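You operate a simulated robot arm through the tools that you are given. There is no shell and no other tool. Be economical: measure what you need, move in short steps, check, and stop when the job is done.

Carry out the task below with a simulated robot arm. There is one attempt and no reset: what you move stays moved.

JOB
Fetch the green net bag from the top of the packing table and set it on the shelf under the packing table. Then stack the small carton marked "D4" from the top of the packing table on top of the small carton that says "B2". Then pull the bottom drawer of the chest open. Keep to this order. Set down upright: green net bag.

It is judged by the outcome, as a careful person would: the job done as asked, and still so three seconds after it is handed in. It fails if anything else is knocked over, pushed out of place, dropped, spilled or broken.

ROBOT AND FRAMES
A 7-joint arm with a three-finger gripper on a trunk, on a base that drives. Base frame: it is fixed to the floor where the robot stands at the start and does not move with it; the origin is under the middle of the robot, x ahead of it, y to its left, z up; the surface under the hand at the start is at about z = 0.88. Lengths are in m, angles in degrees, forces in N, time in s.
With the tool pointing down near the work surface it reaches from about 0.42 to 0.92 m from the robot's upright axis, wherever it stands. Its first joint turns from -166.0 to 166.0 degrees. Places, roughly: bottom drawer of the chest [-0.8, -1.2, 0.2]; shelf under the packing table [0.9, 0.2, 0.3]. Payload 2.69 kg.
Tool frame: the origin (TCP) lies between the finger pads and is the grasp point; the fingertips stand 0.029 m ahead of it; z points along the fingers, y is the line along which they close. The gripper opens to 0.12 m. The gripper's body begins 0.078 m behind the TCP.
Orientation is that of the tool frame in the base frame, as a unit quaternion [w, x, y, z]. With the fingers straight down and closing along the base's y, the tool's x points along the base's -x, its y along +y and its z along -z.

CONTROLS
- The arm moves only by the tool play_rows. Its argument "moves" is one flat list of numbers, 7 for each row, row after row: the shift along the tool's x, y, z in m, then the turn, a rotation vector about the tool's x, y, z in degrees, then the closure in counts, from 0 (fully open) to 255 (shut). In form: [tx, ty, tz, rx, ry, rz, fingers, tx, ty, tz, rx, ry, rz, fingers, ...]. A call has 1 to 8 rows; each row shifts and turns the commanded pose from where the row before left it, along the tool's axes as they then stand. A row lasts 0.2 s, in which the tool goes at most 0.05 m and 8.6 degrees; a call with a longer step from one row to the next is refused whole, and so is a gripper value outside its range. A pose out of reach is approached as far as the arm can. The call stops where the force on the tool passes 40 N (or 10 N more than at its start, if that is more) or the arm is blocked; 0.2 s more then pass. Each finger halts on what it meets, pressing with about 45 N; the grip force reading is that of the motor and also rises with nothing between the fingers. The clock runs only during rows and for 0.2 s after the last one: add rows that do not move to give the fingers time. It gives the time, the measured TCP pose, the force on the tool (base axes), the opening and the grip force at its end, in the units of the frame above (readings bear some noise), with the torque about the TCP (base axes, N m) and any sound that the robot's microphone picked up.
- Cameras (640 x 400 px; columns grow to the right, rows downward): "scene" is now at [0.2328, 0.049, 1.3085]; the picture's right is [0.54, -0.84, 0.00], its down [-0.44, -0.28, -0.85] and it looks along [0.72, 0.46, -0.52] (base axes); focal length 244 px, centre (320, 200). "wrist" rides on the gripper at [0.063, 0, -0.104] in the tool frame; the picture's right is [0.01, 1.00, 0.00], its down [-0.83, 0.00, -0.56] and it looks along [-0.56, 0.00, 0.83] (tool axes); focal length 275 px, centre (320, 200). There is no depth. A picture from a camera that has moved, and an enlarged one, comes with that camera's place and axes in the base frame and with its lens.
- capture(camera): a new picture of that camera. The clock stands still meanwhile.
- raise_lower(by): slides the trunk up (or, below 0, down) by that many m; the arm and the scene camera ride with it, the base frame stays. It gives what a move gives, with no picture.
- roll_base(legs): drives the robot by 1 to 6 legs, each [ahead, left, turn to the left] in m, m and degrees, along the robot's own axes; the way and the turn of a leg run together, so that a leg with both is an arc; at most 1.5 m and 180 degrees a leg. The arm and the cameras ride along, it lands a little off, and it stops where it bumps. It gives what a move gives.
- turn_head(pan, tilt): turns the head with the scene camera to pan (to the left, within 86 degrees either way) and tilt (down, from -29 to 69), counted from straight ahead of the robot. It gives what a move gives.
- inspect(camera, box): a new picture of the part [left, top, right, bottom] of that camera's present view, enlarged. The clock stands still meanwhile.
- job_done(): hands the job in; it is judged then, once.

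Go step by step. Nothing tells you exact positions but the pictures and the camera data: compare them with the known pose of the tool, close in by small moves and look again before you grip or let go. The budget is 165 turns and 108 pictures, counting those below and the enlarged ones. Unless the task says otherwise, let go and move clear before handing in, and close with one line.

The tools are called after "Request:" as a command line: name --argument value ..., lists and objects as JSON in quotes. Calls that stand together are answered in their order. play_rows: Moves the arm, as the interface text tells. Its arguments: {"type":"object","properties":{"moves":{"type":"array"}},"required":["moves"]} The other tools are called the same way: raise_lower (by) slides the trunk up or down; roll_base (legs) drives the base; turn_head (pan, tilt) turns the head that bears the scene camera; capture (camera) takes a picture; inspect (camera, box) takes an enlarged picture of a part of a camera's view; job_done () hands the job in.

At the start:

```text
time_s: 0.0
ee_pos: [0.6632, 0.1904, 0.9997]
orientation: [0.0, 0.0, 1.0, 0.0]
force: [-0.7, -0.8, -0.1]
wrist_torque: [0.0, -0.01, 0.0]
opening: 0.12
grasp_force: 0.1
trunk travel left (down, up): [-0.55, 0.063]
robot x, y, heading: [0.0012, -0.0018, 0.3]
head pan, tilt: [32.7, 31.3]
```

scene: 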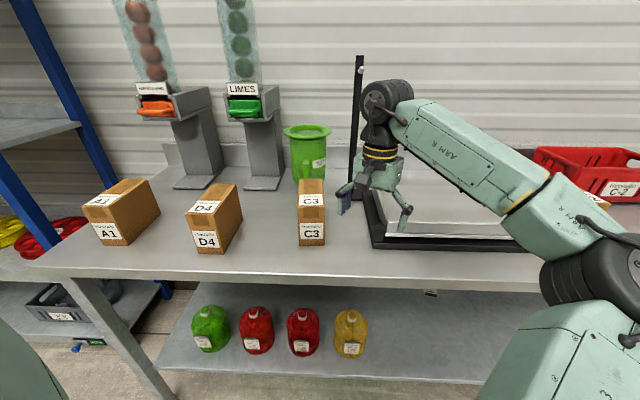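
wrist: 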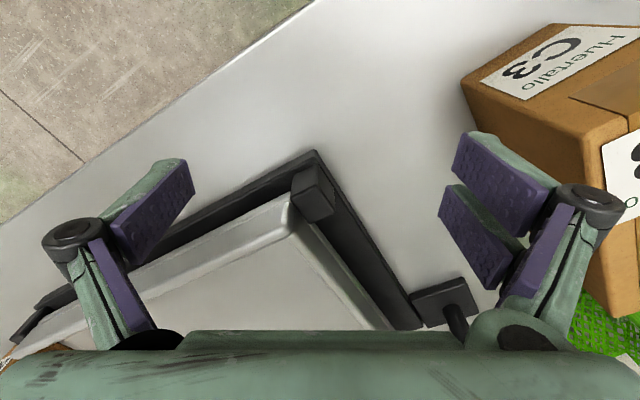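

I see the table with cartons A1, D4 and C3, and a green item behind C3 that may be the net bag. B2 is not in view yet, so I'll look closer and around.

Request:
inspect --camera "scene" --box '[180, 80, 380, 260]'

Request:
turn_head --pan -10 --tilt 31

Request:
capture --camera "scene"

```text
2.22 times, centred on (280, 170) of scene
camera zoom: at [0.2328, 0.049, 1.3085], right [0.54, -0.84, 0.0], down [-0.44, -0.28, -0.85], along [0.72, 0.46, -0.52], focal length 542 px, centre (409, 267)
```

zoom: 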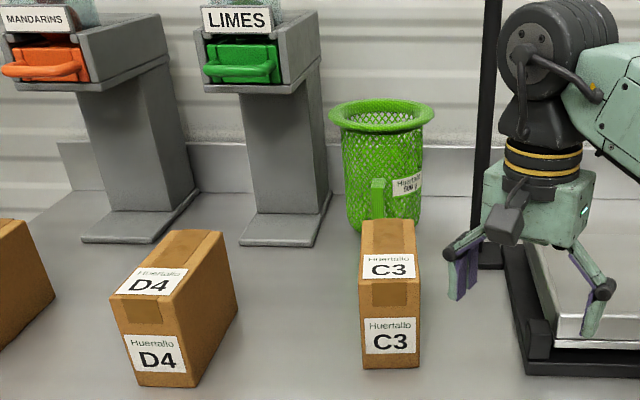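

```text
time_s: 1.1
ee_pos: [0.6617, 0.1915, 0.9988]
orientation: [0.0, 0.001, 1.0, 0.0]
force: [0.2, 0.0, 1.0]
wrist_torque: [-0.01, -0.01, -0.01]
opening: 0.1199
grasp_force: 0.1
trunk travel left (down, up): [-0.55, 0.063]
robot x, y, heading: [-0.0004, 0.0009, -0.1]
head pan, tilt: [-10.0, 31.0]
```

```text
104 pictures are left
camera scene: at [0.2458, -0.0152, 1.309], right [-0.17, -0.98, 0.0], down [-0.51, 0.09, -0.86], along [0.84, -0.15, -0.52], focal length 244 px, centre (320, 200)
```

scene: 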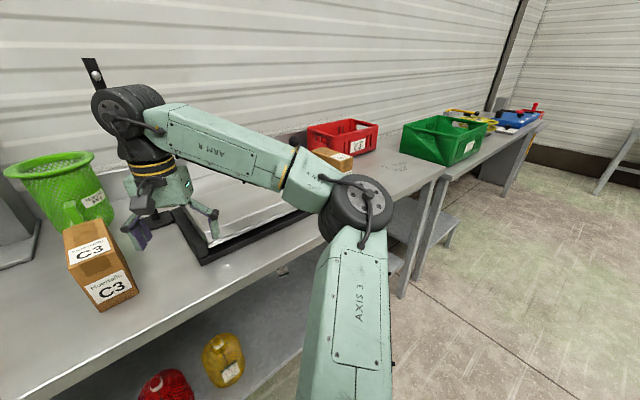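

The green mesh vessel stands behind C3, and another carton sits by the red crate. I'll zoom in on both and look left as well.

Request:
inspect --camera "scene" --box '[290, 110, 410, 190]'

Request:
inspect --camera "scene" --box '[0, 130, 160, 310]'

Request:
turn_head --pan 80 --tilt 31

Request:
capture --camera "scene"

Request:
turn_head --pan -86 --tilt 31

Request:
capture --camera "scene"

```text
5.00 times, centred on (350, 150) of scene
camera zoom: at [0.2458, -0.0152, 1.309], right [-0.17, -0.98, 0.0], down [-0.51, 0.09, -0.86], along [0.84, -0.15, -0.52], focal length 1219 px, centre (170, 450)
```

zoom: 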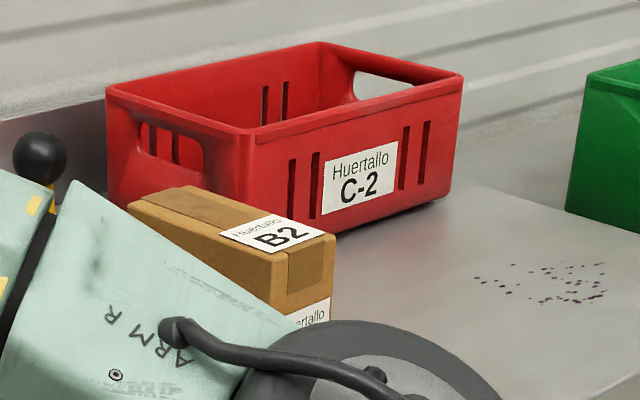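

```text
2.22 times, centred on (80, 220) of scene
camera zoom: at [0.2458, -0.0152, 1.309], right [-0.17, -0.98, 0.0], down [-0.51, 0.09, -0.86], along [0.84, -0.15, -0.52], focal length 542 px, centre (853, 156)
```

zoom: 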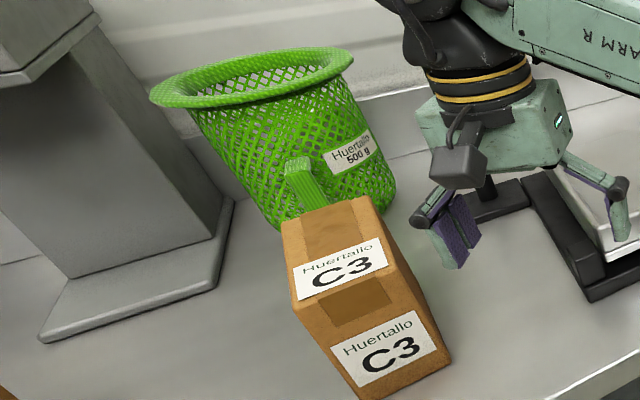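

```text
time_s: 2.8
ee_pos: [0.6619, 0.1907, 1.0008]
orientation: [0.0, -0.001, 1.0, -0.001]
force: [1.3, 0.2, -0.4]
wrist_torque: [0.0, 0.01, -0.03]
opening: 0.1201
grasp_force: 0.1
trunk travel left (down, up): [-0.55, 0.063]
robot x, y, heading: [-0.0019, -0.0003, -0.3]
head pan, tilt: [80.0, 31.0]
```

```text
101 pictures are left
camera scene: at [0.1728, 0.089, 1.309], right [0.98, -0.17, 0.0], down [-0.09, -0.51, -0.86], along [0.15, 0.84, -0.52], focal length 244 px, centre (320, 200)
```

scene: 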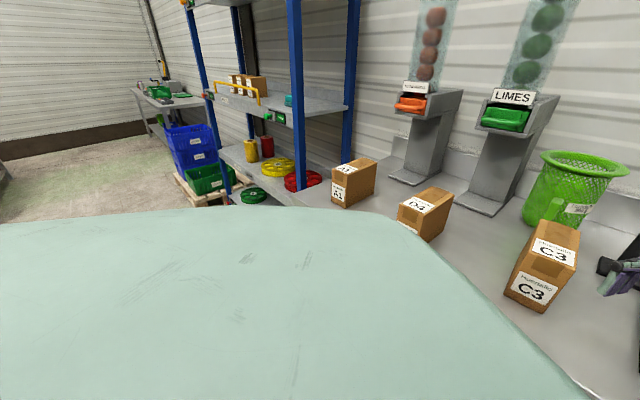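

```text
time_s: 5.3
ee_pos: [0.6612, 0.1907, 0.9999]
orientation: [-0.001, 0.0, 1.0, -0.001]
force: [0.1, -1.2, 0.2]
wrist_torque: [-0.02, 0.02, 0.03]
opening: 0.1198
grasp_force: 0.1
trunk travel left (down, up): [-0.55, 0.063]
robot x, y, heading: [-0.0025, -0.0002, -0.1]
head pan, tilt: [-85.9, 31.0]
```

```text
100 pictures are left
camera scene: at [0.1635, -0.0894, 1.309], right [-1.0, -0.07, 0.0], down [-0.04, 0.51, -0.86], along [0.06, -0.85, -0.52], focal length 244 px, centre (320, 200)
```

scene: 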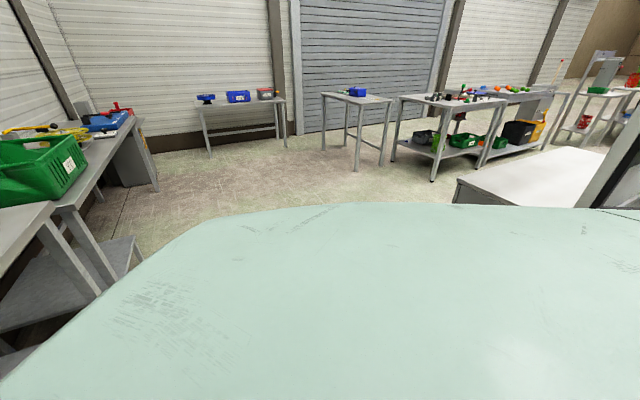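

The bag is a green open mesh vessel with a bar handle, standing near (0.93, 0.54). I'll zoom on the bag and C3 to pin down the handle's direction.

Request:
turn_head --pan 34 --tilt 28

Request:
inspect --camera "scene" --box '[240, 100, 400, 250]'

Request:
capture --camera "wrist"

```text
time_s: 7.3
ee_pos: [0.6603, 0.1903, 0.9998]
orientation: [0.0, 0.0, 1.0, 0.001]
force: [-0.3, 0.3, -0.3]
wrist_torque: [0.01, 0.0, -0.01]
opening: 0.1202
grasp_force: 0.1
trunk travel left (down, up): [-0.55, 0.063]
robot x, y, heading: [-0.0006, 0.0023, 0.0]
head pan, tilt: [34.0, 28.0]
```

```text
2.67 times, centred on (320, 175) of scene
camera zoom: at [0.2327, 0.0514, 1.3137], right [0.56, -0.83, 0.0], down [-0.39, -0.26, -0.88], along [0.73, 0.49, -0.47], focal length 650 px, centre (320, 267)
```

zoom: 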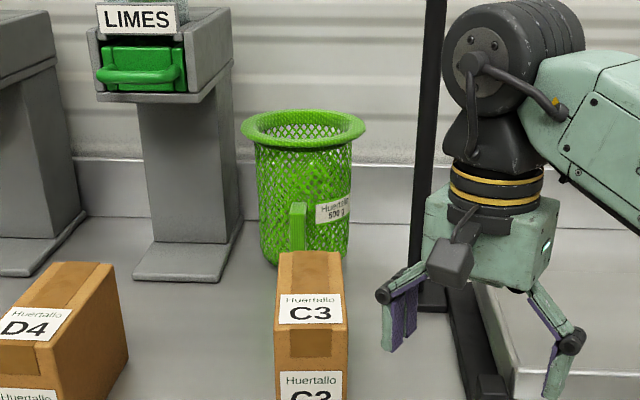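

```text
98 pictures are left
camera wrist: at [0.5978, 0.1909, 1.1028], right [-0.01, 1.0, 0.0], down [0.83, 0.0, 0.56], along [0.56, 0.0, -0.83], focal length 275 px, centre (320, 200)
```

wrist: 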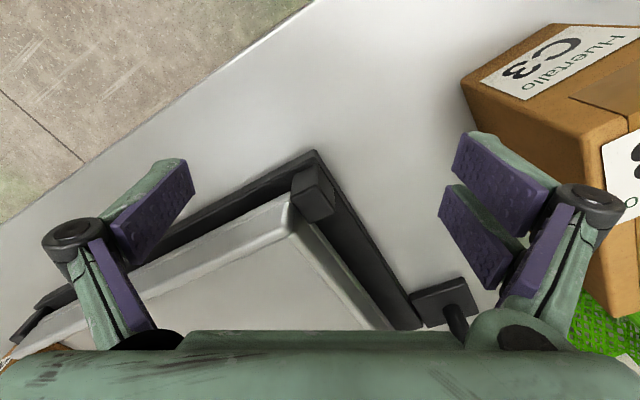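

The table is turned about 30° to the left of my heading, and the bag's handle faces me with C3 in front of it. I'll lift the arm clear and then turn the base to face the table.

Request:
play_rows --moves '[0, 0, -0.05, 0, 0, 0, 0, 0, 0, -0.05, 0, 0, 0, 0, 0, 0, -0.05, 0, 0, 0, 0, 0, 0, -0.05, 0, 0, 0, 0]'

Request:
roll_base --legs '[[0, 0, 30]]'

Request:
turn_head --pan 0 --tilt 30

Request:
capture --camera "scene"

Request:
capture --camera "wrist"

```text
time_s: 8.3
ee_pos: [0.6627, 0.1906, 1.1184]
orientation: [0.0, -0.001, 1.0, 0.001]
force: [-0.3, -0.5, 0.9]
wrist_torque: [-0.03, 0.02, -0.04]
opening: 0.1202
grasp_force: 0.1
out of reach, approached as far as the arm can: row 3, 4
trunk travel left (down, up): [-0.55, 0.063]
robot x, y, heading: [-0.0021, -0.0027, 0.0]
head pan, tilt: [34.0, 28.0]
```

```text
time_s: 10.2
ee_pos: [0.484, 0.4907, 1.1175]
orientation: [0.0, -0.254, 0.967, 0.0]
force: [-0.4, 0.2, 0.7]
wrist_torque: [0.03, 0.01, 0.03]
opening: 0.1203
grasp_force: 0.0
trunk travel left (down, up): [-0.55, 0.063]
robot x, y, heading: [0.0, -0.0035, 29.2]
head pan, tilt: [34.0, 28.0]
```

```text
time_s: 11.2
ee_pos: [0.4845, 0.4901, 1.118]
orientation: [0.001, -0.254, 0.967, 0.0]
force: [-0.2, -0.1, 0.3]
wrist_torque: [0.02, 0.03, -0.01]
opening: 0.1197
grasp_force: 0.1
trunk travel left (down, up): [-0.55, 0.063]
robot x, y, heading: [-0.0002, 0.0018, 29.1]
head pan, tilt: [0.0, 30.0]
```

```text
97 pictures are left
camera scene: at [0.2159, 0.1212, 1.3106], right [0.49, -0.87, 0.0], down [-0.44, -0.25, -0.87], along [0.75, 0.42, -0.5], focal length 244 px, centre (320, 200)
```

scene: 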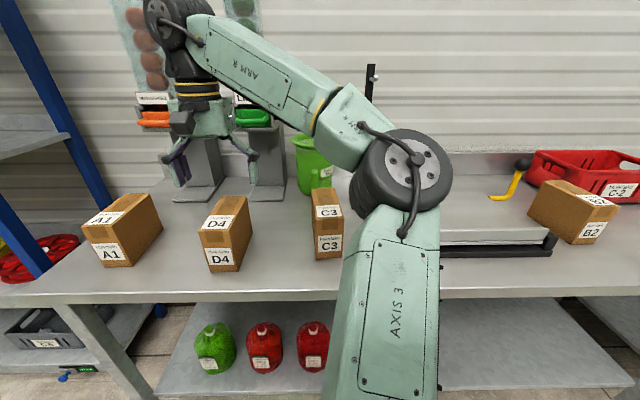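

```text
96 pictures are left
camera wrist: at [0.4282, 0.4597, 1.2209], right [-0.49, 0.87, 0.0], down [0.72, 0.41, 0.56], along [0.48, 0.28, -0.83], focal length 275 px, centre (320, 200)
```

wrist: 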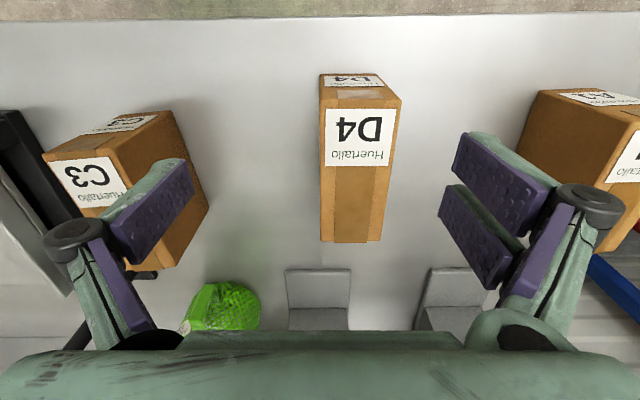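

Facing the table now: I put the handle at about (0.87, 0.52), z 0.92–0.985, pointing at me, with C3 0.15 m in front of it. I'll bring the hand into line with the handle, tilt it 30° forward and drive ahead.

Request:
play_rows --moves '[0.02, -0.04, 0, 0, 0, 0, 0, 0.02, -0.04, 0, 0, 0, 0, 0, 0.02, -0.04, 0, 0, 0, 0, 0, 0, -0.04, 0, 0, 0, 0, 0, 0, 0, 0, 0, -7.5, 0, 0, 0, 0, 0, 0, -7.5, 0, 0, 0, 0, 0, 0, -7.5, 0, 0, 0, 0, 0, 0, -7.5, 0, 0]'

Request:
capture --camera "wrist"

Request:
capture --camera "scene"

```text
time_s: 13.0
ee_pos: [0.5102, 0.3227, 1.1175]
orientation: [0.25, -0.244, 0.935, 0.066]
force: [-0.1, -1.1, 0.6]
wrist_torque: [0.02, 0.0, 0.02]
opening: 0.1201
grasp_force: 0.1
trunk travel left (down, up): [-0.55, 0.063]
robot x, y, heading: [-0.0028, 0.0054, 29.2]
head pan, tilt: [0.0, 30.0]
```

```text
95 pictures are left
camera wrist: at [0.4165, 0.2694, 1.175], right [-0.49, 0.87, 0.0], down [0.38, 0.22, 0.9], along [0.78, 0.44, -0.44], focal length 275 px, centre (320, 200)
```

wrist: 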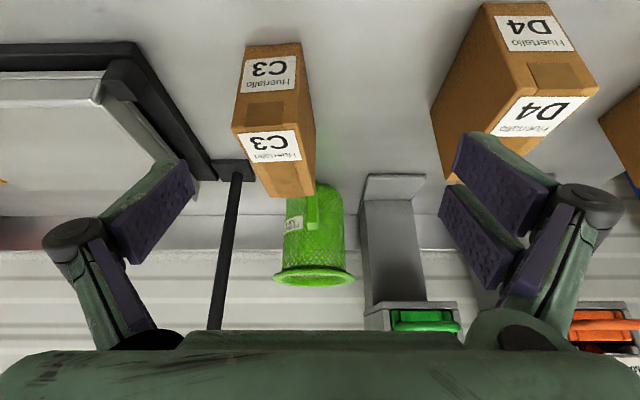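

```text
94 pictures are left
camera scene: at [0.2159, 0.1211, 1.3106], right [0.49, -0.87, 0.0], down [-0.44, -0.24, -0.87], along [0.76, 0.42, -0.5], focal length 244 px, centre (320, 200)
```

scene: 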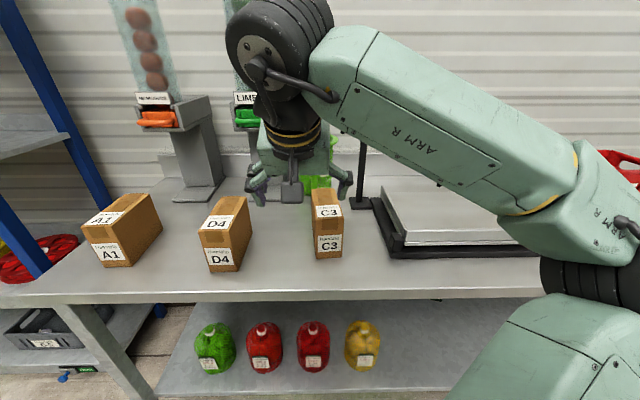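

The bag's handle lies at about L=0.017 (left of my centre line) and 1.01 m ahead. I'll drive ahead 0.2 m and look again.

Request:
roll_base --legs '[[0.2, -0.015, 0]]'

Request:
capture --camera "wrist"

Request:
capture --camera "scene"

```text
time_s: 14.6
ee_pos: [0.6921, 0.4048, 1.1175]
orientation: [0.249, -0.244, 0.935, 0.065]
force: [0.2, 0.9, -0.2]
wrist_torque: [-0.03, -0.01, 0.03]
opening: 0.1198
grasp_force: 0.2
trunk travel left (down, up): [-0.55, 0.063]
robot x, y, heading: [0.1812, 0.0808, 28.8]
head pan, tilt: [0.0, 30.0]
```

```text
93 pictures are left
camera wrist: at [0.5976, 0.3519, 1.1748], right [-0.49, 0.87, 0.0], down [0.39, 0.22, 0.9], along [0.78, 0.44, -0.44], focal length 275 px, centre (320, 200)
```

wrist: 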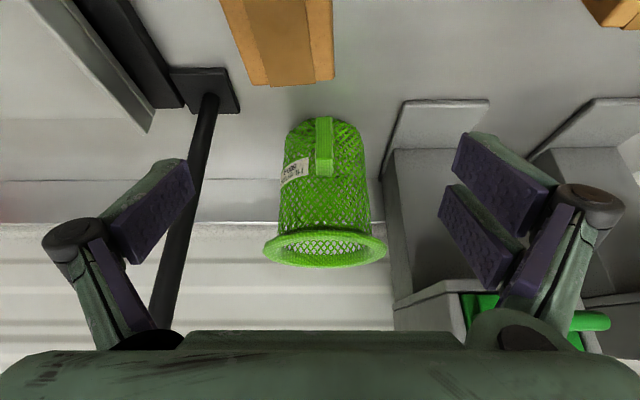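

```text
92 pictures are left
camera scene: at [0.3966, 0.2043, 1.3104], right [0.49, -0.87, 0.0], down [-0.44, -0.24, -0.87], along [0.76, 0.42, -0.5], focal length 244 px, centre (320, 200)
```

scene: 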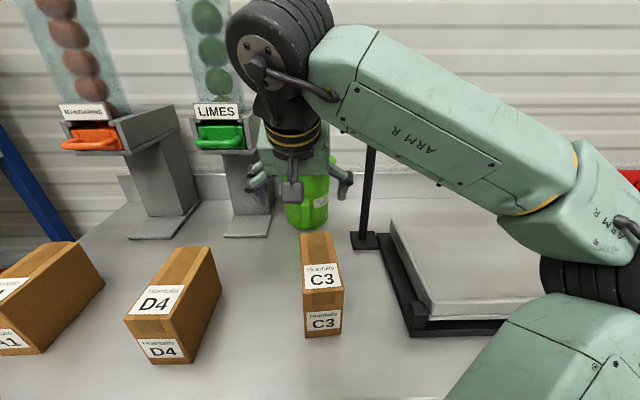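

The handle is now clear at image column 324, about 0.30 m ahead of the wrist camera. I'll zoom in to read its shape.

Request:
inspect --camera "wrist" --box '[256, 100, 396, 280]'

```text
2.22 times, centred on (326, 190) of wrist
camera zoom: at [0.5976, 0.3519, 1.1748], right [-0.49, 0.87, 0.0], down [0.39, 0.22, 0.9], along [0.78, 0.44, -0.44], focal length 612 px, centre (307, 222)
```

zoom: 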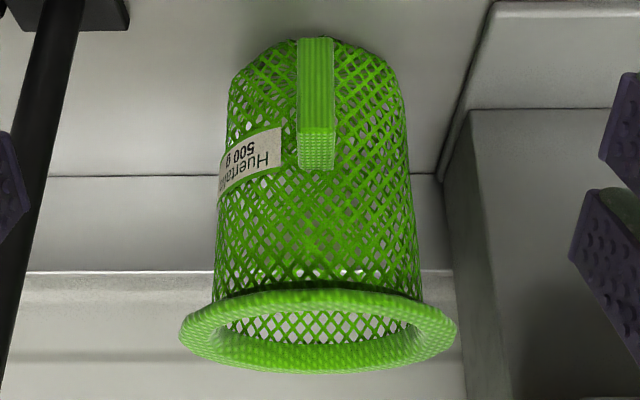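

The handle is a bar roughly 0.04 m deep and 0.06 m tall (z 0.93–0.99). I'll reduce the tilt to 20° so the wrist camera clears C3, then move ahead above the handle.

Request:
play_rows --moves '[0, 0, 0, 0, 5, 0, 0, 0, 0, 0, 0, 5, 0, 0, -0.0376, 0.00125, 0.0137, 0, 0, 0, 0, -0.0376, 0.00125, 0.0137, 0, 0, 0, 0, -0.0376, 0.00125, 0.0137, 0, 0, 0, 0, -0.0376, 0.00125, 0.0137, 0, 0, 0, 0]'

Request:
capture --camera "wrist"

Request:
capture --camera "scene"

```text
time_s: 15.9
ee_pos: [0.8282, 0.4867, 1.1179]
orientation: [0.168, -0.247, 0.953, 0.044]
force: [-0.3, 0.0, 0.0]
wrist_torque: [0.02, 0.01, -0.02]
opening: 0.1199
grasp_force: 0.0
trunk travel left (down, up): [-0.55, 0.063]
robot x, y, heading: [0.1828, 0.0831, 29.0]
head pan, tilt: [0.0, 30.0]
```

```text
90 pictures are left
camera wrist: at [0.7441, 0.4407, 1.1925], right [-0.49, 0.87, 0.0], down [0.51, 0.29, 0.81], along [0.7, 0.4, -0.59], focal length 275 px, centre (320, 200)
```

wrist: 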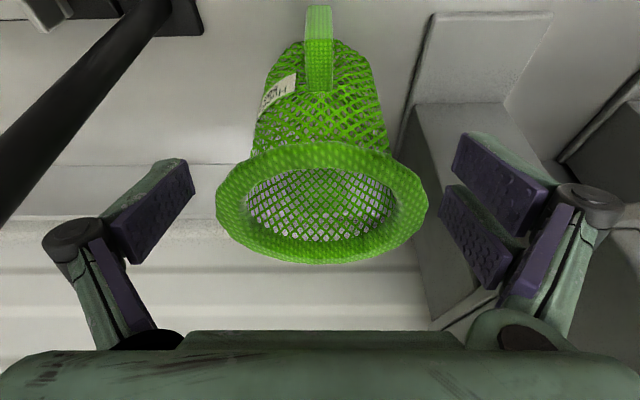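

```text
89 pictures are left
camera scene: at [0.3964, 0.2044, 1.3104], right [0.49, -0.87, 0.0], down [-0.44, -0.24, -0.87], along [0.76, 0.42, -0.5], focal length 244 px, centre (320, 200)
```

scene: 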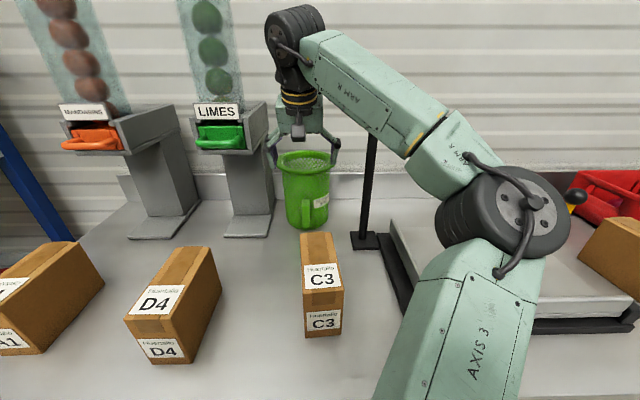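

Triangulation over three views puts the handle's outer face 0.256 m and the bag wall 0.293 m ahead of the earlier camera pose, top at z 0.995. I'll back off slightly and come down beside the handle.

Request:
play_rows --moves '[0.0208, 0, 0.0279, 0, 0, 0, 0, 0.0208, 0, 0.0279, 0, 0, 0, 0, 0.0208, 0, 0.0279, 0, 0, 0, 0]'

Request:
capture --camera "wrist"

Request:
inspect --camera "scene" --box '[230, 80, 390, 260]'

```text
time_s: 16.8
ee_pos: [0.8007, 0.4706, 1.0172]
orientation: [0.167, -0.248, 0.953, 0.044]
force: [0.3, -0.9, 0.3]
wrist_torque: [0.0, -0.01, 0.02]
opening: 0.1196
grasp_force: 0.1
trunk travel left (down, up): [-0.55, 0.063]
robot x, y, heading: [0.1817, 0.0838, 29.3]
head pan, tilt: [0.0, 30.0]
```

```text
88 pictures are left
camera wrist: at [0.7172, 0.4256, 1.0925], right [-0.49, 0.87, 0.0], down [0.52, 0.29, 0.81], along [0.7, 0.4, -0.59], focal length 275 px, centre (320, 200)
```

wrist: 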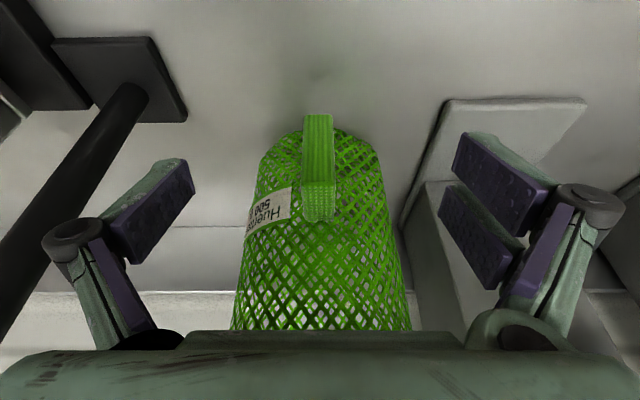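

```text
2.22 times, centred on (310, 170) of scene
camera zoom: at [0.3962, 0.2041, 1.3106], right [0.49, -0.87, 0.0], down [-0.44, -0.24, -0.87], along [0.76, 0.42, -0.5], focal length 542 px, centre (342, 267)
```

zoom: 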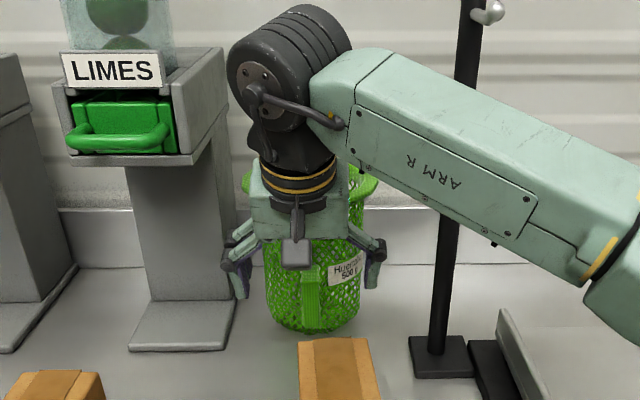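

The estimates agree: the handle is centred between the fingers. I'll go forward 3 cm and down 5 cm, then check.

Request:
play_rows --moves '[-0.0052, -0.0005, 0.0295, 0, 0, 0, 0, -0.0052, -0.0005, 0.0295, 0, 0, 0, 0]'

Request:
capture --camera "wrist"

Request:
inspect --camera "scene" --box '[230, 80, 390, 260]'

```text
time_s: 17.4
ee_pos: [0.8291, 0.4856, 0.966]
orientation: [0.168, -0.248, 0.953, 0.043]
force: [0.3, 0.3, -0.1]
wrist_torque: [0.02, 0.01, -0.01]
opening: 0.12
grasp_force: 0.0
trunk travel left (down, up): [-0.55, 0.063]
robot x, y, heading: [0.1815, 0.0857, 28.8]
head pan, tilt: [0.0, 30.0]
```

```text
86 pictures are left
camera wrist: at [0.7453, 0.4391, 1.0408], right [-0.49, 0.87, 0.0], down [0.51, 0.29, 0.81], along [0.7, 0.4, -0.59], focal length 275 px, centre (320, 200)
```

wrist: 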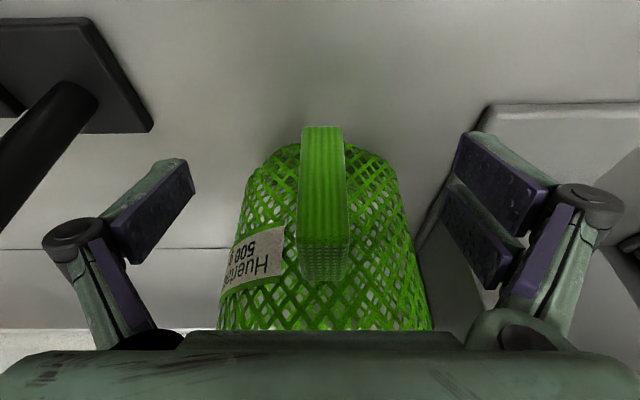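

```text
2.22 times, centred on (310, 170) of scene
camera zoom: at [0.3963, 0.2042, 1.3105], right [0.49, -0.87, 0.0], down [-0.44, -0.24, -0.87], along [0.76, 0.42, -0.5], focal length 542 px, centre (342, 267)
```

zoom: 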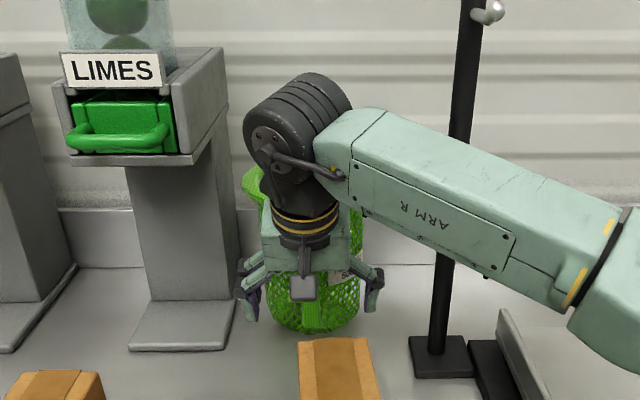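

The handle sits between the fingers with the TCP about 1 cm inside its outer face. Closing now.

Request:
play_rows --moves '[0, 0.001, 0, 0, 0, 0, 255, 0, 0, 0, 0, 0, 0, 255, 0, 0, 0, 0, 0, 0, 255, 0, 0, 0, 0, 0, 0, 255, 0, 0, 0, 0, 0, 0, 255, 0, 0, 0, 0, 0, 0, 255, 0, 0, 0, 0, 0, 0, 255, 0, 0, 0, 0, 0, 0, 255]'

Request:
capture --camera "wrist"

```text
time_s: 19.1
ee_pos: [0.828, 0.4858, 0.9648]
orientation: [0.169, -0.249, 0.953, 0.044]
force: [-0.1, -0.7, 0.0]
wrist_torque: [0.02, -0.01, -0.03]
opening: 0.0195
grasp_force: 32.5
trunk travel left (down, up): [-0.55, 0.063]
robot x, y, heading: [0.1801, 0.0878, 29.4]
head pan, tilt: [0.0, 30.0]
```

```text
84 pictures are left
camera wrist: at [0.7445, 0.4399, 1.0408], right [-0.49, 0.87, 0.0], down [0.51, 0.29, 0.81], along [0.7, 0.4, -0.59], focal length 275 px, centre (320, 200)
```

wrist: 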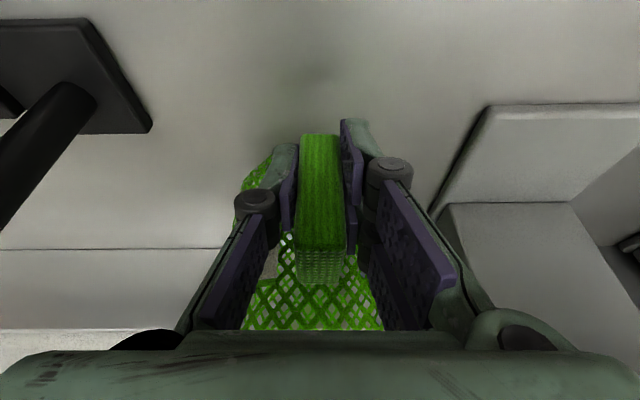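

The handle is held (opening 0.0195, 32 N). I'll lift straight up by 0.14 m plus some trunk so the bag clears C3.

Request:
play_rows --moves '[-0.012, 0, -0.0329, 0, 0, 0, 255, -0.012, 0, -0.0329, 0, 0, 0, 255, -0.012, 0, -0.0329, 0, 0, 0, 255, -0.012, 0, -0.0329, 0, 0, 0, 255]'

Request:
raise_lower --by 0.055

Request:
capture --camera "scene"

Request:
capture --camera "wrist"

```text
time_s: 20.1
ee_pos: [0.8274, 0.4849, 1.1056]
orientation: [0.168, -0.247, 0.953, 0.043]
force: [-0.4, 0.2, 0.0]
wrist_torque: [-0.02, 0.04, 0.02]
opening: 0.0193
grasp_force: 44.4
trunk travel left (down, up): [-0.55, 0.063]
robot x, y, heading: [0.1784, 0.0856, 28.9]
head pan, tilt: [0.0, 30.0]
```

```text
time_s: 21.1
ee_pos: [0.83, 0.4857, 1.159]
orientation: [0.168, -0.248, 0.953, 0.044]
force: [0.2, -0.7, 0.4]
wrist_torque: [-0.06, 0.06, -0.03]
opening: 0.0189
grasp_force: 44.1
trunk travel left (down, up): [-0.605, 0.008]
robot x, y, heading: [0.1815, 0.082, 29.3]
head pan, tilt: [0.0, 30.0]
```

```text
83 pictures are left
camera scene: at [0.3964, 0.2042, 1.3655], right [0.49, -0.87, 0.0], down [-0.44, -0.24, -0.87], along [0.76, 0.42, -0.5], focal length 244 px, centre (320, 200)
```

scene: 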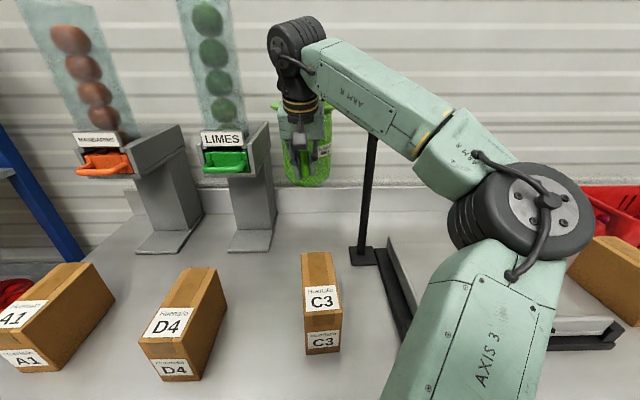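

```text
82 pictures are left
camera wrist: at [0.7455, 0.439, 1.2344], right [-0.49, 0.87, 0.0], down [0.52, 0.29, 0.81], along [0.7, 0.4, -0.59], focal length 275 px, centre (320, 200)
```

wrist: 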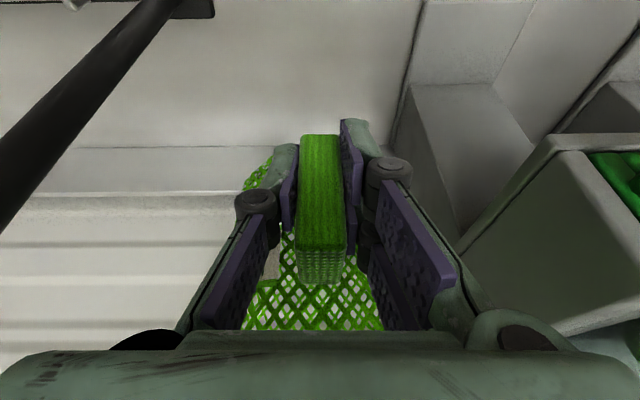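

The bag is lifted cleanly, bottom at about z 1.07. I'll retract the arm a bit and back out straight over C3.

Request:
play_rows --moves '[0.0282, 0, -0.0103, 0, 0, 0, 255, 0.0282, 0, -0.0103, 0, 0, 0, 255, 0.0282, 0, -0.0103, 0, 0, 0, 255, 0.0282, 0, -0.0103, 0, 0, 0, 255]'

Request:
roll_base --legs '[[-0.5, 0, 0]]'

Request:
turn_head --pan -10 --tilt 40

Request:
capture --camera "scene"

```text
time_s: 22.1
ee_pos: [0.7221, 0.4265, 1.1609]
orientation: [0.169, -0.247, 0.953, 0.043]
force: [-0.7, 0.2, -0.2]
wrist_torque: [0.0, 0.06, 0.01]
opening: 0.0193
grasp_force: 44.3
trunk travel left (down, up): [-0.605, 0.008]
robot x, y, heading: [0.1785, 0.0825, 29.0]
head pan, tilt: [0.0, 30.0]
```

```text
time_s: 25.0
ee_pos: [0.294, 0.1866, 1.1604]
orientation: [0.168, -0.247, 0.953, 0.043]
force: [-0.6, -0.2, 0.0]
wrist_torque: [-0.01, -0.02, 0.0]
opening: 0.0192
grasp_force: 44.2
trunk travel left (down, up): [-0.605, 0.008]
robot x, y, heading: [-0.2527, -0.1552, 28.9]
head pan, tilt: [0.0, 30.0]
```

```text
time_s: 25.7
ee_pos: [0.293, 0.1868, 1.1596]
orientation: [0.168, -0.248, 0.953, 0.043]
force: [-0.3, 0.9, 0.0]
wrist_torque: [-0.02, 0.0, 0.04]
opening: 0.0192
grasp_force: 44.2
trunk travel left (down, up): [-0.605, 0.008]
robot x, y, heading: [-0.2506, -0.1584, 28.9]
head pan, tilt: [-10.0, 40.0]
```

```text
81 pictures are left
camera scene: at [-0.0316, -0.0513, 1.3502], right [0.33, -0.94, 0.0], down [-0.61, -0.21, -0.77], along [0.72, 0.25, -0.64], focal length 244 px, centre (320, 200)
```

scene: 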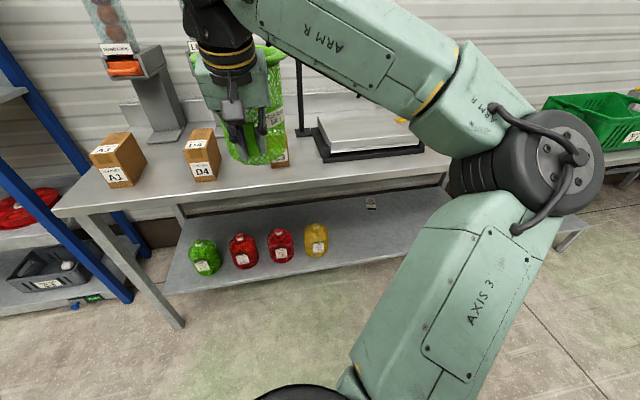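

The bag is out over the floor, and the shelf is free right of the yellow bag (around L=-0.42 in table axes). I'll shift right, lower the trunk clear of the table edge, and check.

Request:
roll_base --legs '[[-0.05, -0.44, 0]]'

Request:
raise_lower --by -0.6

Request:
turn_head --pan 10 --tilt 20

Request:
capture --camera "scene"

Request:
capture --camera "wrist"

```text
time_s: 29.7
ee_pos: [0.4621, -0.2228, 1.1599]
orientation: [0.168, -0.243, 0.954, 0.043]
force: [0.4, -0.5, 0.2]
wrist_torque: [0.01, 0.04, -0.03]
opening: 0.0191
grasp_force: 44.4
trunk travel left (down, up): [-0.605, 0.008]
robot x, y, heading: [-0.0817, -0.5628, 28.7]
head pan, tilt: [-10.0, 40.0]
```

```text
refused: -0.6 is not a number from -0.4 to 0.4
```

```text
time_s: 30.5
ee_pos: [0.464, -0.2221, 1.1599]
orientation: [0.168, -0.244, 0.954, 0.044]
force: [-0.2, 0.3, -0.4]
wrist_torque: [-0.01, 0.02, 0.01]
opening: 0.0191
grasp_force: 43.9
trunk travel left (down, up): [-0.605, 0.008]
robot x, y, heading: [-0.0818, -0.5618, 29.0]
head pan, tilt: [10.0, 20.0]
```

```text
80 pictures are left
camera scene: at [0.1287, -0.4273, 1.3815], right [0.62, -0.78, 0.0], down [-0.27, -0.21, -0.94], along [0.73, 0.59, -0.34], focal length 244 px, centre (320, 200)
```

scene: 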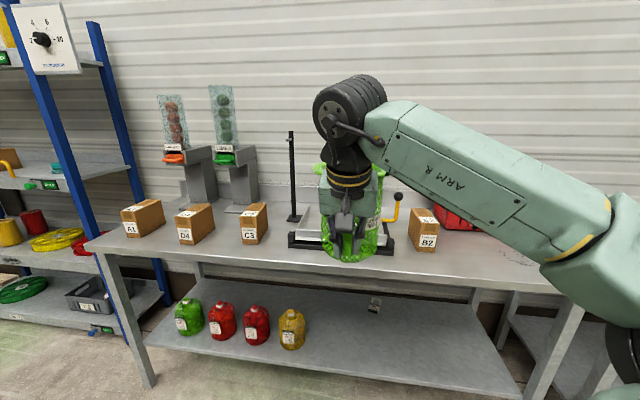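

```text
79 pictures are left
camera wrist: at [0.3796, -0.2679, 1.235], right [-0.48, 0.87, 0.0], down [0.52, 0.29, 0.81], along [0.71, 0.39, -0.59], focal length 275 px, centre (320, 200)
```

wrist: 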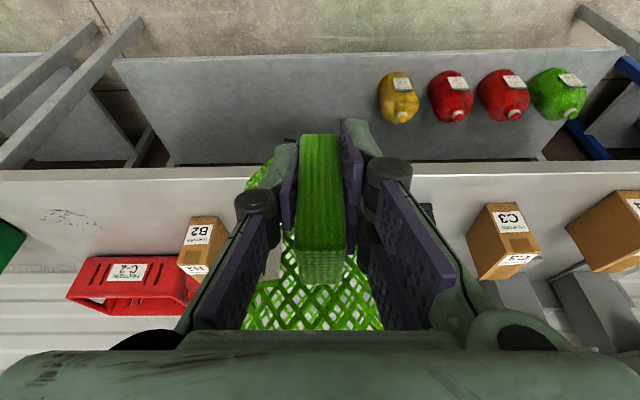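

The view shows the free shelf area beyond the yellow bag, with the shelf edge at F≈0.66 and the table edge at F≈0.59. Lowering the trunk in two steps.

Request:
raise_lower --by -0.35

Request:
raise_lower --by -0.25

Request:
capture --camera "scene"

Request:
capture --camera "wrist"

```text
time_s: 33.9
ee_pos: [0.4625, -0.2215, 0.8099]
orientation: [0.169, -0.244, 0.954, 0.044]
force: [0.4, 0.5, 0.2]
wrist_torque: [0.0, -0.01, 0.02]
opening: 0.0189
grasp_force: 44.0
trunk travel left (down, up): [-0.255, 0.358]
robot x, y, heading: [-0.0806, -0.5571, 28.9]
head pan, tilt: [10.0, 20.0]
```

```text
time_s: 36.7
ee_pos: [0.462, -0.2233, 0.6394]
orientation: [0.171, -0.245, 0.953, 0.043]
force: [-1.0, 0.3, -0.3]
wrist_torque: [-0.03, -0.02, -0.02]
opening: 0.0191
grasp_force: 44.4
trunk travel left (down, up): [-0.078, 0.535]
robot x, y, heading: [-0.0801, -0.5635, 28.9]
head pan, tilt: [10.0, 20.0]
stopped: the arm was blocked; the commanded pose is now the measured one
```

```text
78 pictures are left
camera scene: at [0.1253, -0.4283, 0.8586], right [0.63, -0.78, 0.0], down [-0.26, -0.21, -0.94], along [0.74, 0.59, -0.34], focal length 244 px, centre (320, 200)
```

scene: 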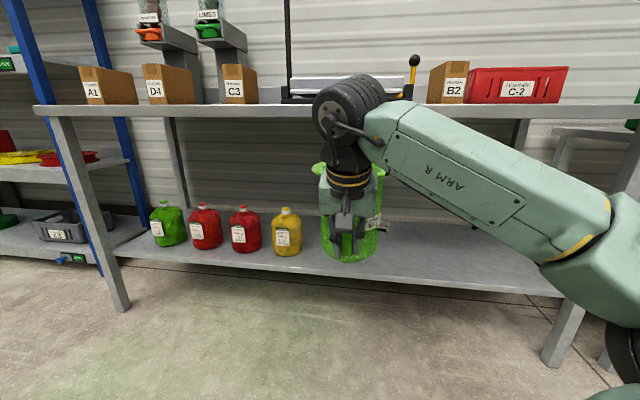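

```text
77 pictures are left
camera wrist: at [0.3769, -0.2683, 0.714], right [-0.49, 0.87, 0.0], down [0.51, 0.29, 0.81], along [0.71, 0.39, -0.59], focal length 275 px, centre (320, 200)
```

wrist: 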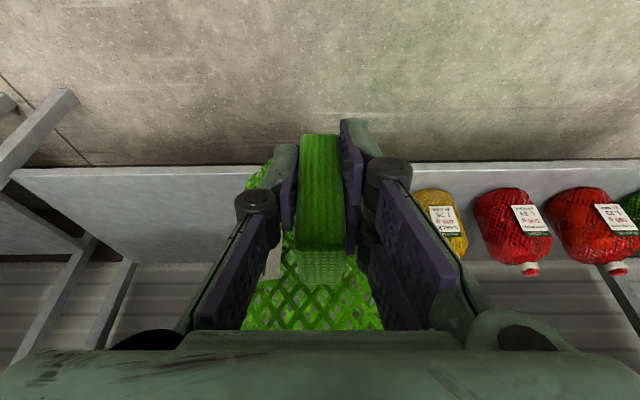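

The trunk was blocked at TCP z 0.64, probably by a low link meeting the base. I'll look down at the arm before lowering with the joints.

Request:
turn_head --pan -30 --tilt 60

Request:
capture --camera "scene"

```text
time_s: 37.8
ee_pos: [0.461, -0.2213, 0.6396]
orientation: [0.17, -0.247, 0.953, 0.043]
force: [-0.2, 1.0, 0.0]
wrist_torque: [0.01, 0.02, -0.01]
opening: 0.0191
grasp_force: 44.0
trunk travel left (down, up): [-0.078, 0.535]
robot x, y, heading: [-0.0821, -0.5617, 28.6]
head pan, tilt: [-30.0, 60.0]
```

```text
76 pictures are left
camera scene: at [0.1199, -0.4877, 0.8003], right [-0.02, -1.0, 0.0], down [-0.86, 0.02, -0.51], along [0.51, -0.01, -0.86], focal length 244 px, centre (320, 200)
```

scene: 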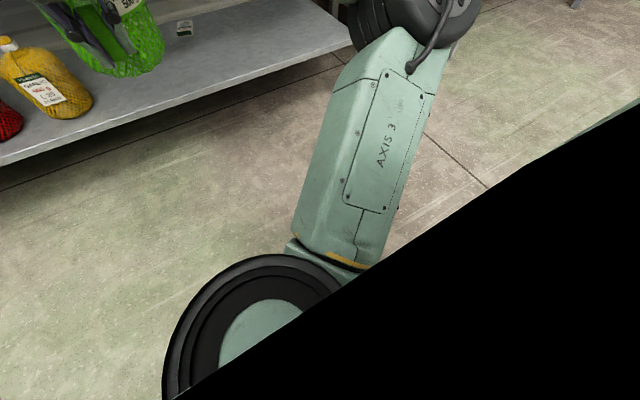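

Nothing visible touches the table or shelf; the elbow hangs over open floor. I'll ease the trunk up 2 cm and lower with the arm in small steps.

Request:
raise_lower --by 0.02

Request:
play_rows --moves '[0.0103, 0, 0.0282, 0, 0, 0, 255, 0.0103, 0, 0.0282, 0, 0, 0, 255, 0.0103, 0, 0.0282, 0, 0, 0, 255, 0.0103, 0, 0.0282, 0, 0, 0, 255]'

Request:
capture --camera "scene"

```text
time_s: 38.4
ee_pos: [0.4617, -0.2213, 0.6532]
orientation: [0.167, -0.246, 0.954, 0.043]
force: [-0.1, 0.0, -0.4]
wrist_torque: [0.01, 0.0, 0.0]
opening: 0.0191
grasp_force: 43.7
trunk travel left (down, up): [-0.098, 0.515]
robot x, y, heading: [-0.0846, -0.5648, 28.8]
head pan, tilt: [-30.0, 60.0]
```

```text
time_s: 39.4
ee_pos: [0.462, -0.22, 0.5346]
orientation: [0.168, -0.246, 0.954, 0.044]
force: [0.3, -0.5, 0.3]
wrist_torque: [0.0, 0.03, 0.01]
opening: 0.0188
grasp_force: 44.7
trunk travel left (down, up): [-0.098, 0.515]
robot x, y, heading: [-0.0778, -0.5613, 28.7]
head pan, tilt: [-30.0, 60.0]
```

```text
75 pictures are left
camera scene: at [0.1225, -0.487, 0.8167], right [-0.02, -1.0, 0.0], down [-0.87, 0.02, -0.5], along [0.5, -0.01, -0.87], focal length 244 px, centre (320, 200)
```

scene: 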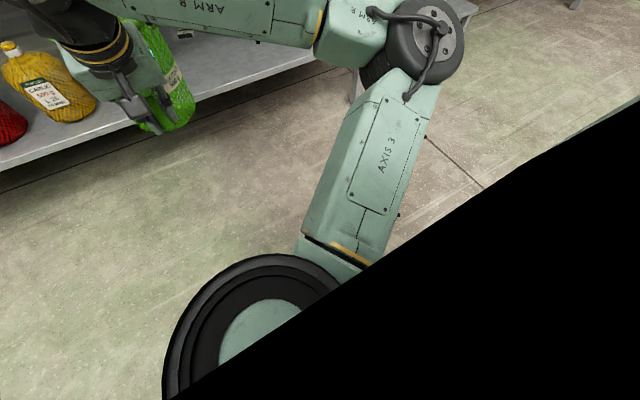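

Lowering works with the arm. I'll go down until the bag's bottom is about 5 cm above the shelf level, then look.

Request:
play_rows --moves '[0.0103, 0, 0.0282, 0, 0, 0, 255, 0.0103, 0, 0.0282, 0, 0, 0, 255, 0.0103, 0, 0.0282, 0, 0, 0, 255]'

Request:
turn_head --pan 10 --tilt 30

Request:
capture --camera "scene"

Request:
capture --camera "wrist"

```text
time_s: 40.2
ee_pos: [0.4623, -0.2197, 0.4442]
orientation: [0.169, -0.246, 0.954, 0.043]
force: [-0.5, 0.4, 0.1]
wrist_torque: [-0.03, 0.01, 0.01]
opening: 0.019
grasp_force: 44.2
trunk travel left (down, up): [-0.098, 0.515]
robot x, y, heading: [-0.0827, -0.5611, 28.8]
head pan, tilt: [-30.0, 60.0]
```

```text
time_s: 41.3
ee_pos: [0.4638, -0.2205, 0.4438]
orientation: [0.169, -0.245, 0.954, 0.042]
force: [0.1, -0.1, 0.2]
wrist_torque: [-0.01, 0.0, 0.02]
opening: 0.019
grasp_force: 43.8
trunk travel left (down, up): [-0.098, 0.515]
robot x, y, heading: [-0.0832, -0.5612, 28.8]
head pan, tilt: [10.0, 30.0]
```

```text
74 pictures are left
camera scene: at [0.1266, -0.429, 0.8587], right [0.62, -0.78, 0.0], down [-0.39, -0.31, -0.87], along [0.68, 0.54, -0.5], focal length 244 px, centre (320, 200)
```

scene: 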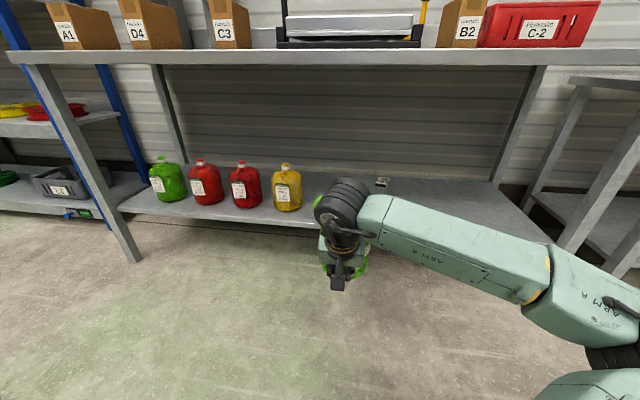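

```text
73 pictures are left
camera wrist: at [0.3789, -0.2668, 0.5189], right [-0.49, 0.87, 0.0], down [0.51, 0.29, 0.81], along [0.71, 0.39, -0.59], focal length 275 px, centre (320, 200)
```

wrist: 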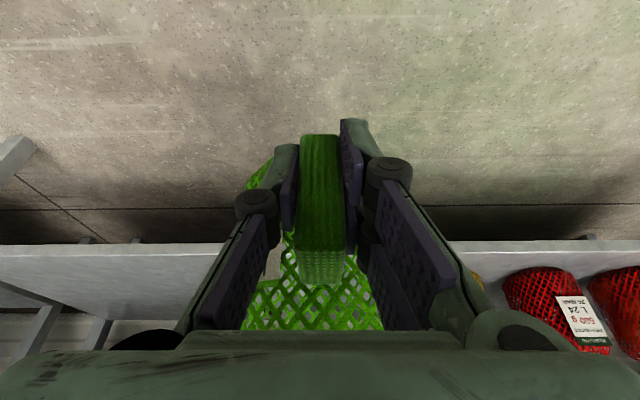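

The bag bottom is about 5.5 cm above the shelf top, and the wrist top (z≈0.72) stays well under the tabletop (z≈0.85). Driving ahead 0.3 m, then checking.

Request:
roll_base --legs '[[0.3, 0, 0]]'

Request:
capture --camera "scene"

Request:
capture --camera "wrist"

```text
time_s: 43.3
ee_pos: [0.7225, -0.0808, 0.4439]
orientation: [0.169, -0.244, 0.954, 0.042]
force: [-0.4, 1.1, 0.7]
wrist_torque: [-0.04, 0.02, 0.04]
opening: 0.0189
grasp_force: 43.7
trunk travel left (down, up): [-0.098, 0.515]
robot x, y, heading: [0.1782, -0.4208, 28.8]
head pan, tilt: [10.0, 30.0]
```

```text
72 pictures are left
camera scene: at [0.386, -0.2875, 0.8588], right [0.62, -0.78, 0.0], down [-0.39, -0.31, -0.87], along [0.68, 0.54, -0.5], focal length 244 px, centre (320, 200)
```

scene: 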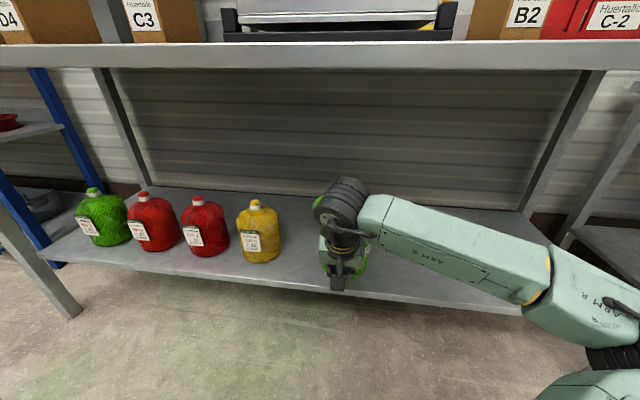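

```text
71 pictures are left
camera wrist: at [0.6387, -0.1259, 0.5188], right [-0.49, 0.87, 0.0], down [0.52, 0.29, 0.81], along [0.71, 0.39, -0.59], focal length 275 px, centre (320, 200)
```

wrist: 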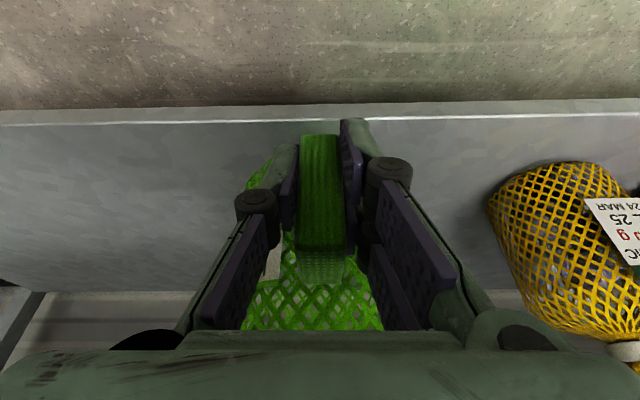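

The bag is going in level and clear of the yellow one. Another 0.11 m ahead puts its whole base on the shelf.

Request:
roll_base --legs '[[0.11, 0, 0]]'

Request:
play_rows --moves '[0.0068, 0, 0.0188, 0, 0, 0, 255, 0.0068, 0, 0.0188, 0, 0, 0, 255]'

Request:
capture --camera "wrist"

Request:
inspect --camera "scene" --box '[220, 130, 420, 310]'

```text
time_s: 44.5
ee_pos: [0.8169, -0.0274, 0.4435]
orientation: [0.169, -0.245, 0.954, 0.043]
force: [-0.2, -0.6, -0.5]
wrist_torque: [0.01, 0.04, -0.01]
opening: 0.0193
grasp_force: 44.1
trunk travel left (down, up): [-0.098, 0.515]
robot x, y, heading: [0.2696, -0.3693, 28.6]
head pan, tilt: [10.0, 30.0]
```

```text
time_s: 45.1
ee_pos: [0.8175, -0.0271, 0.4052]
orientation: [0.168, -0.245, 0.954, 0.043]
force: [-0.2, 0.5, -0.1]
wrist_torque: [-0.07, 0.01, -0.01]
opening: 0.0189
grasp_force: 44.2
trunk travel left (down, up): [-0.098, 0.515]
robot x, y, heading: [0.2737, -0.366, 28.5]
head pan, tilt: [10.0, 30.0]
```

```text
70 pictures are left
camera wrist: at [0.7335, -0.073, 0.4796], right [-0.49, 0.87, 0.0], down [0.52, 0.29, 0.81], along [0.71, 0.39, -0.59], focal length 275 px, centre (320, 200)
```

wrist: 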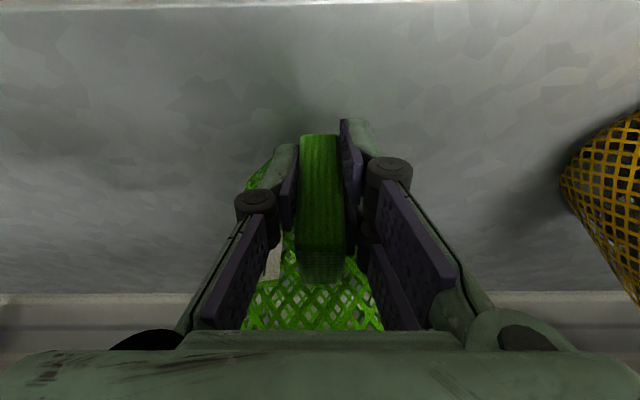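

```text
2.22 times, centred on (320, 220) of scene
camera zoom: at [0.481, -0.2354, 0.8588], right [0.62, -0.78, 0.0], down [-0.39, -0.31, -0.87], along [0.68, 0.54, -0.5], focal length 542 px, centre (320, 156)
```

zoom: 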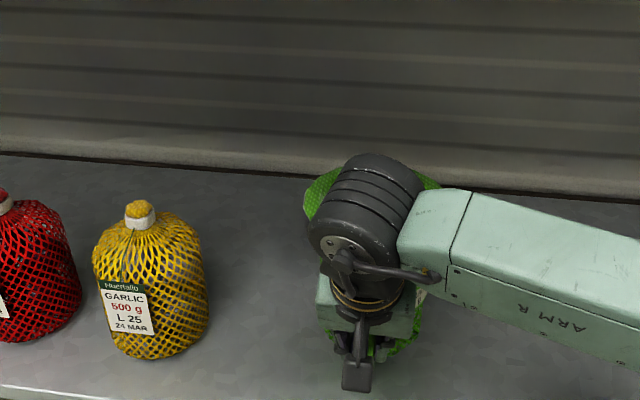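

The bag is over the shelf with about 2 cm to go. Lowering in small steps, watching force.

Request:
play_rows --moves '[0.0017, 0, 0.0047, 0, 0, 0, 255, 0.0017, 0, 0.0047, 0, 0, 0, 255, 0.0017, 0, 0.0047, 0, 0, 0, 255]'

Request:
play_rows --moves '[0.001, 0, 0.0028, 0, 0, 0, 255]'

Request:
play_rows --moves '[0.001, 0, 0.0028, 0, 0, 0, 255]'

```text
time_s: 45.9
ee_pos: [0.8179, -0.0273, 0.3898]
orientation: [0.17, -0.245, 0.954, 0.043]
force: [-2.4, -2.3, 9.4]
wrist_torque: [0.6, -0.46, -0.01]
opening: 0.0188
grasp_force: 44.0
trunk travel left (down, up): [-0.098, 0.515]
robot x, y, heading: [0.274, -0.3675, 28.4]
head pan, tilt: [10.0, 30.0]
```

```text
time_s: 46.3
ee_pos: [0.8178, -0.0271, 0.3892]
orientation: [0.171, -0.246, 0.953, 0.043]
force: [-9.0, -8.9, 33.5]
wrist_torque: [0.15, -0.49, -0.08]
opening: 0.0189
grasp_force: 44.0
trunk travel left (down, up): [-0.098, 0.515]
robot x, y, heading: [0.2728, -0.3654, 28.7]
head pan, tilt: [10.0, 30.0]
```

```text
time_s: 46.6
ee_pos: [0.8179, -0.0265, 0.3903]
orientation: [0.174, -0.245, 0.953, 0.045]
force: [-6.5, -5.3, 24.5]
wrist_torque: [0.1, -0.25, -0.04]
opening: 0.0189
grasp_force: 44.1
trunk travel left (down, up): [-0.098, 0.515]
robot x, y, heading: [0.2746, -0.3716, 28.7]
head pan, tilt: [10.0, 30.0]
stopped in row 1: the force on the tool passed its limit at 49 N (the readings are from after the stop); the commanded pose is now the measured one
```

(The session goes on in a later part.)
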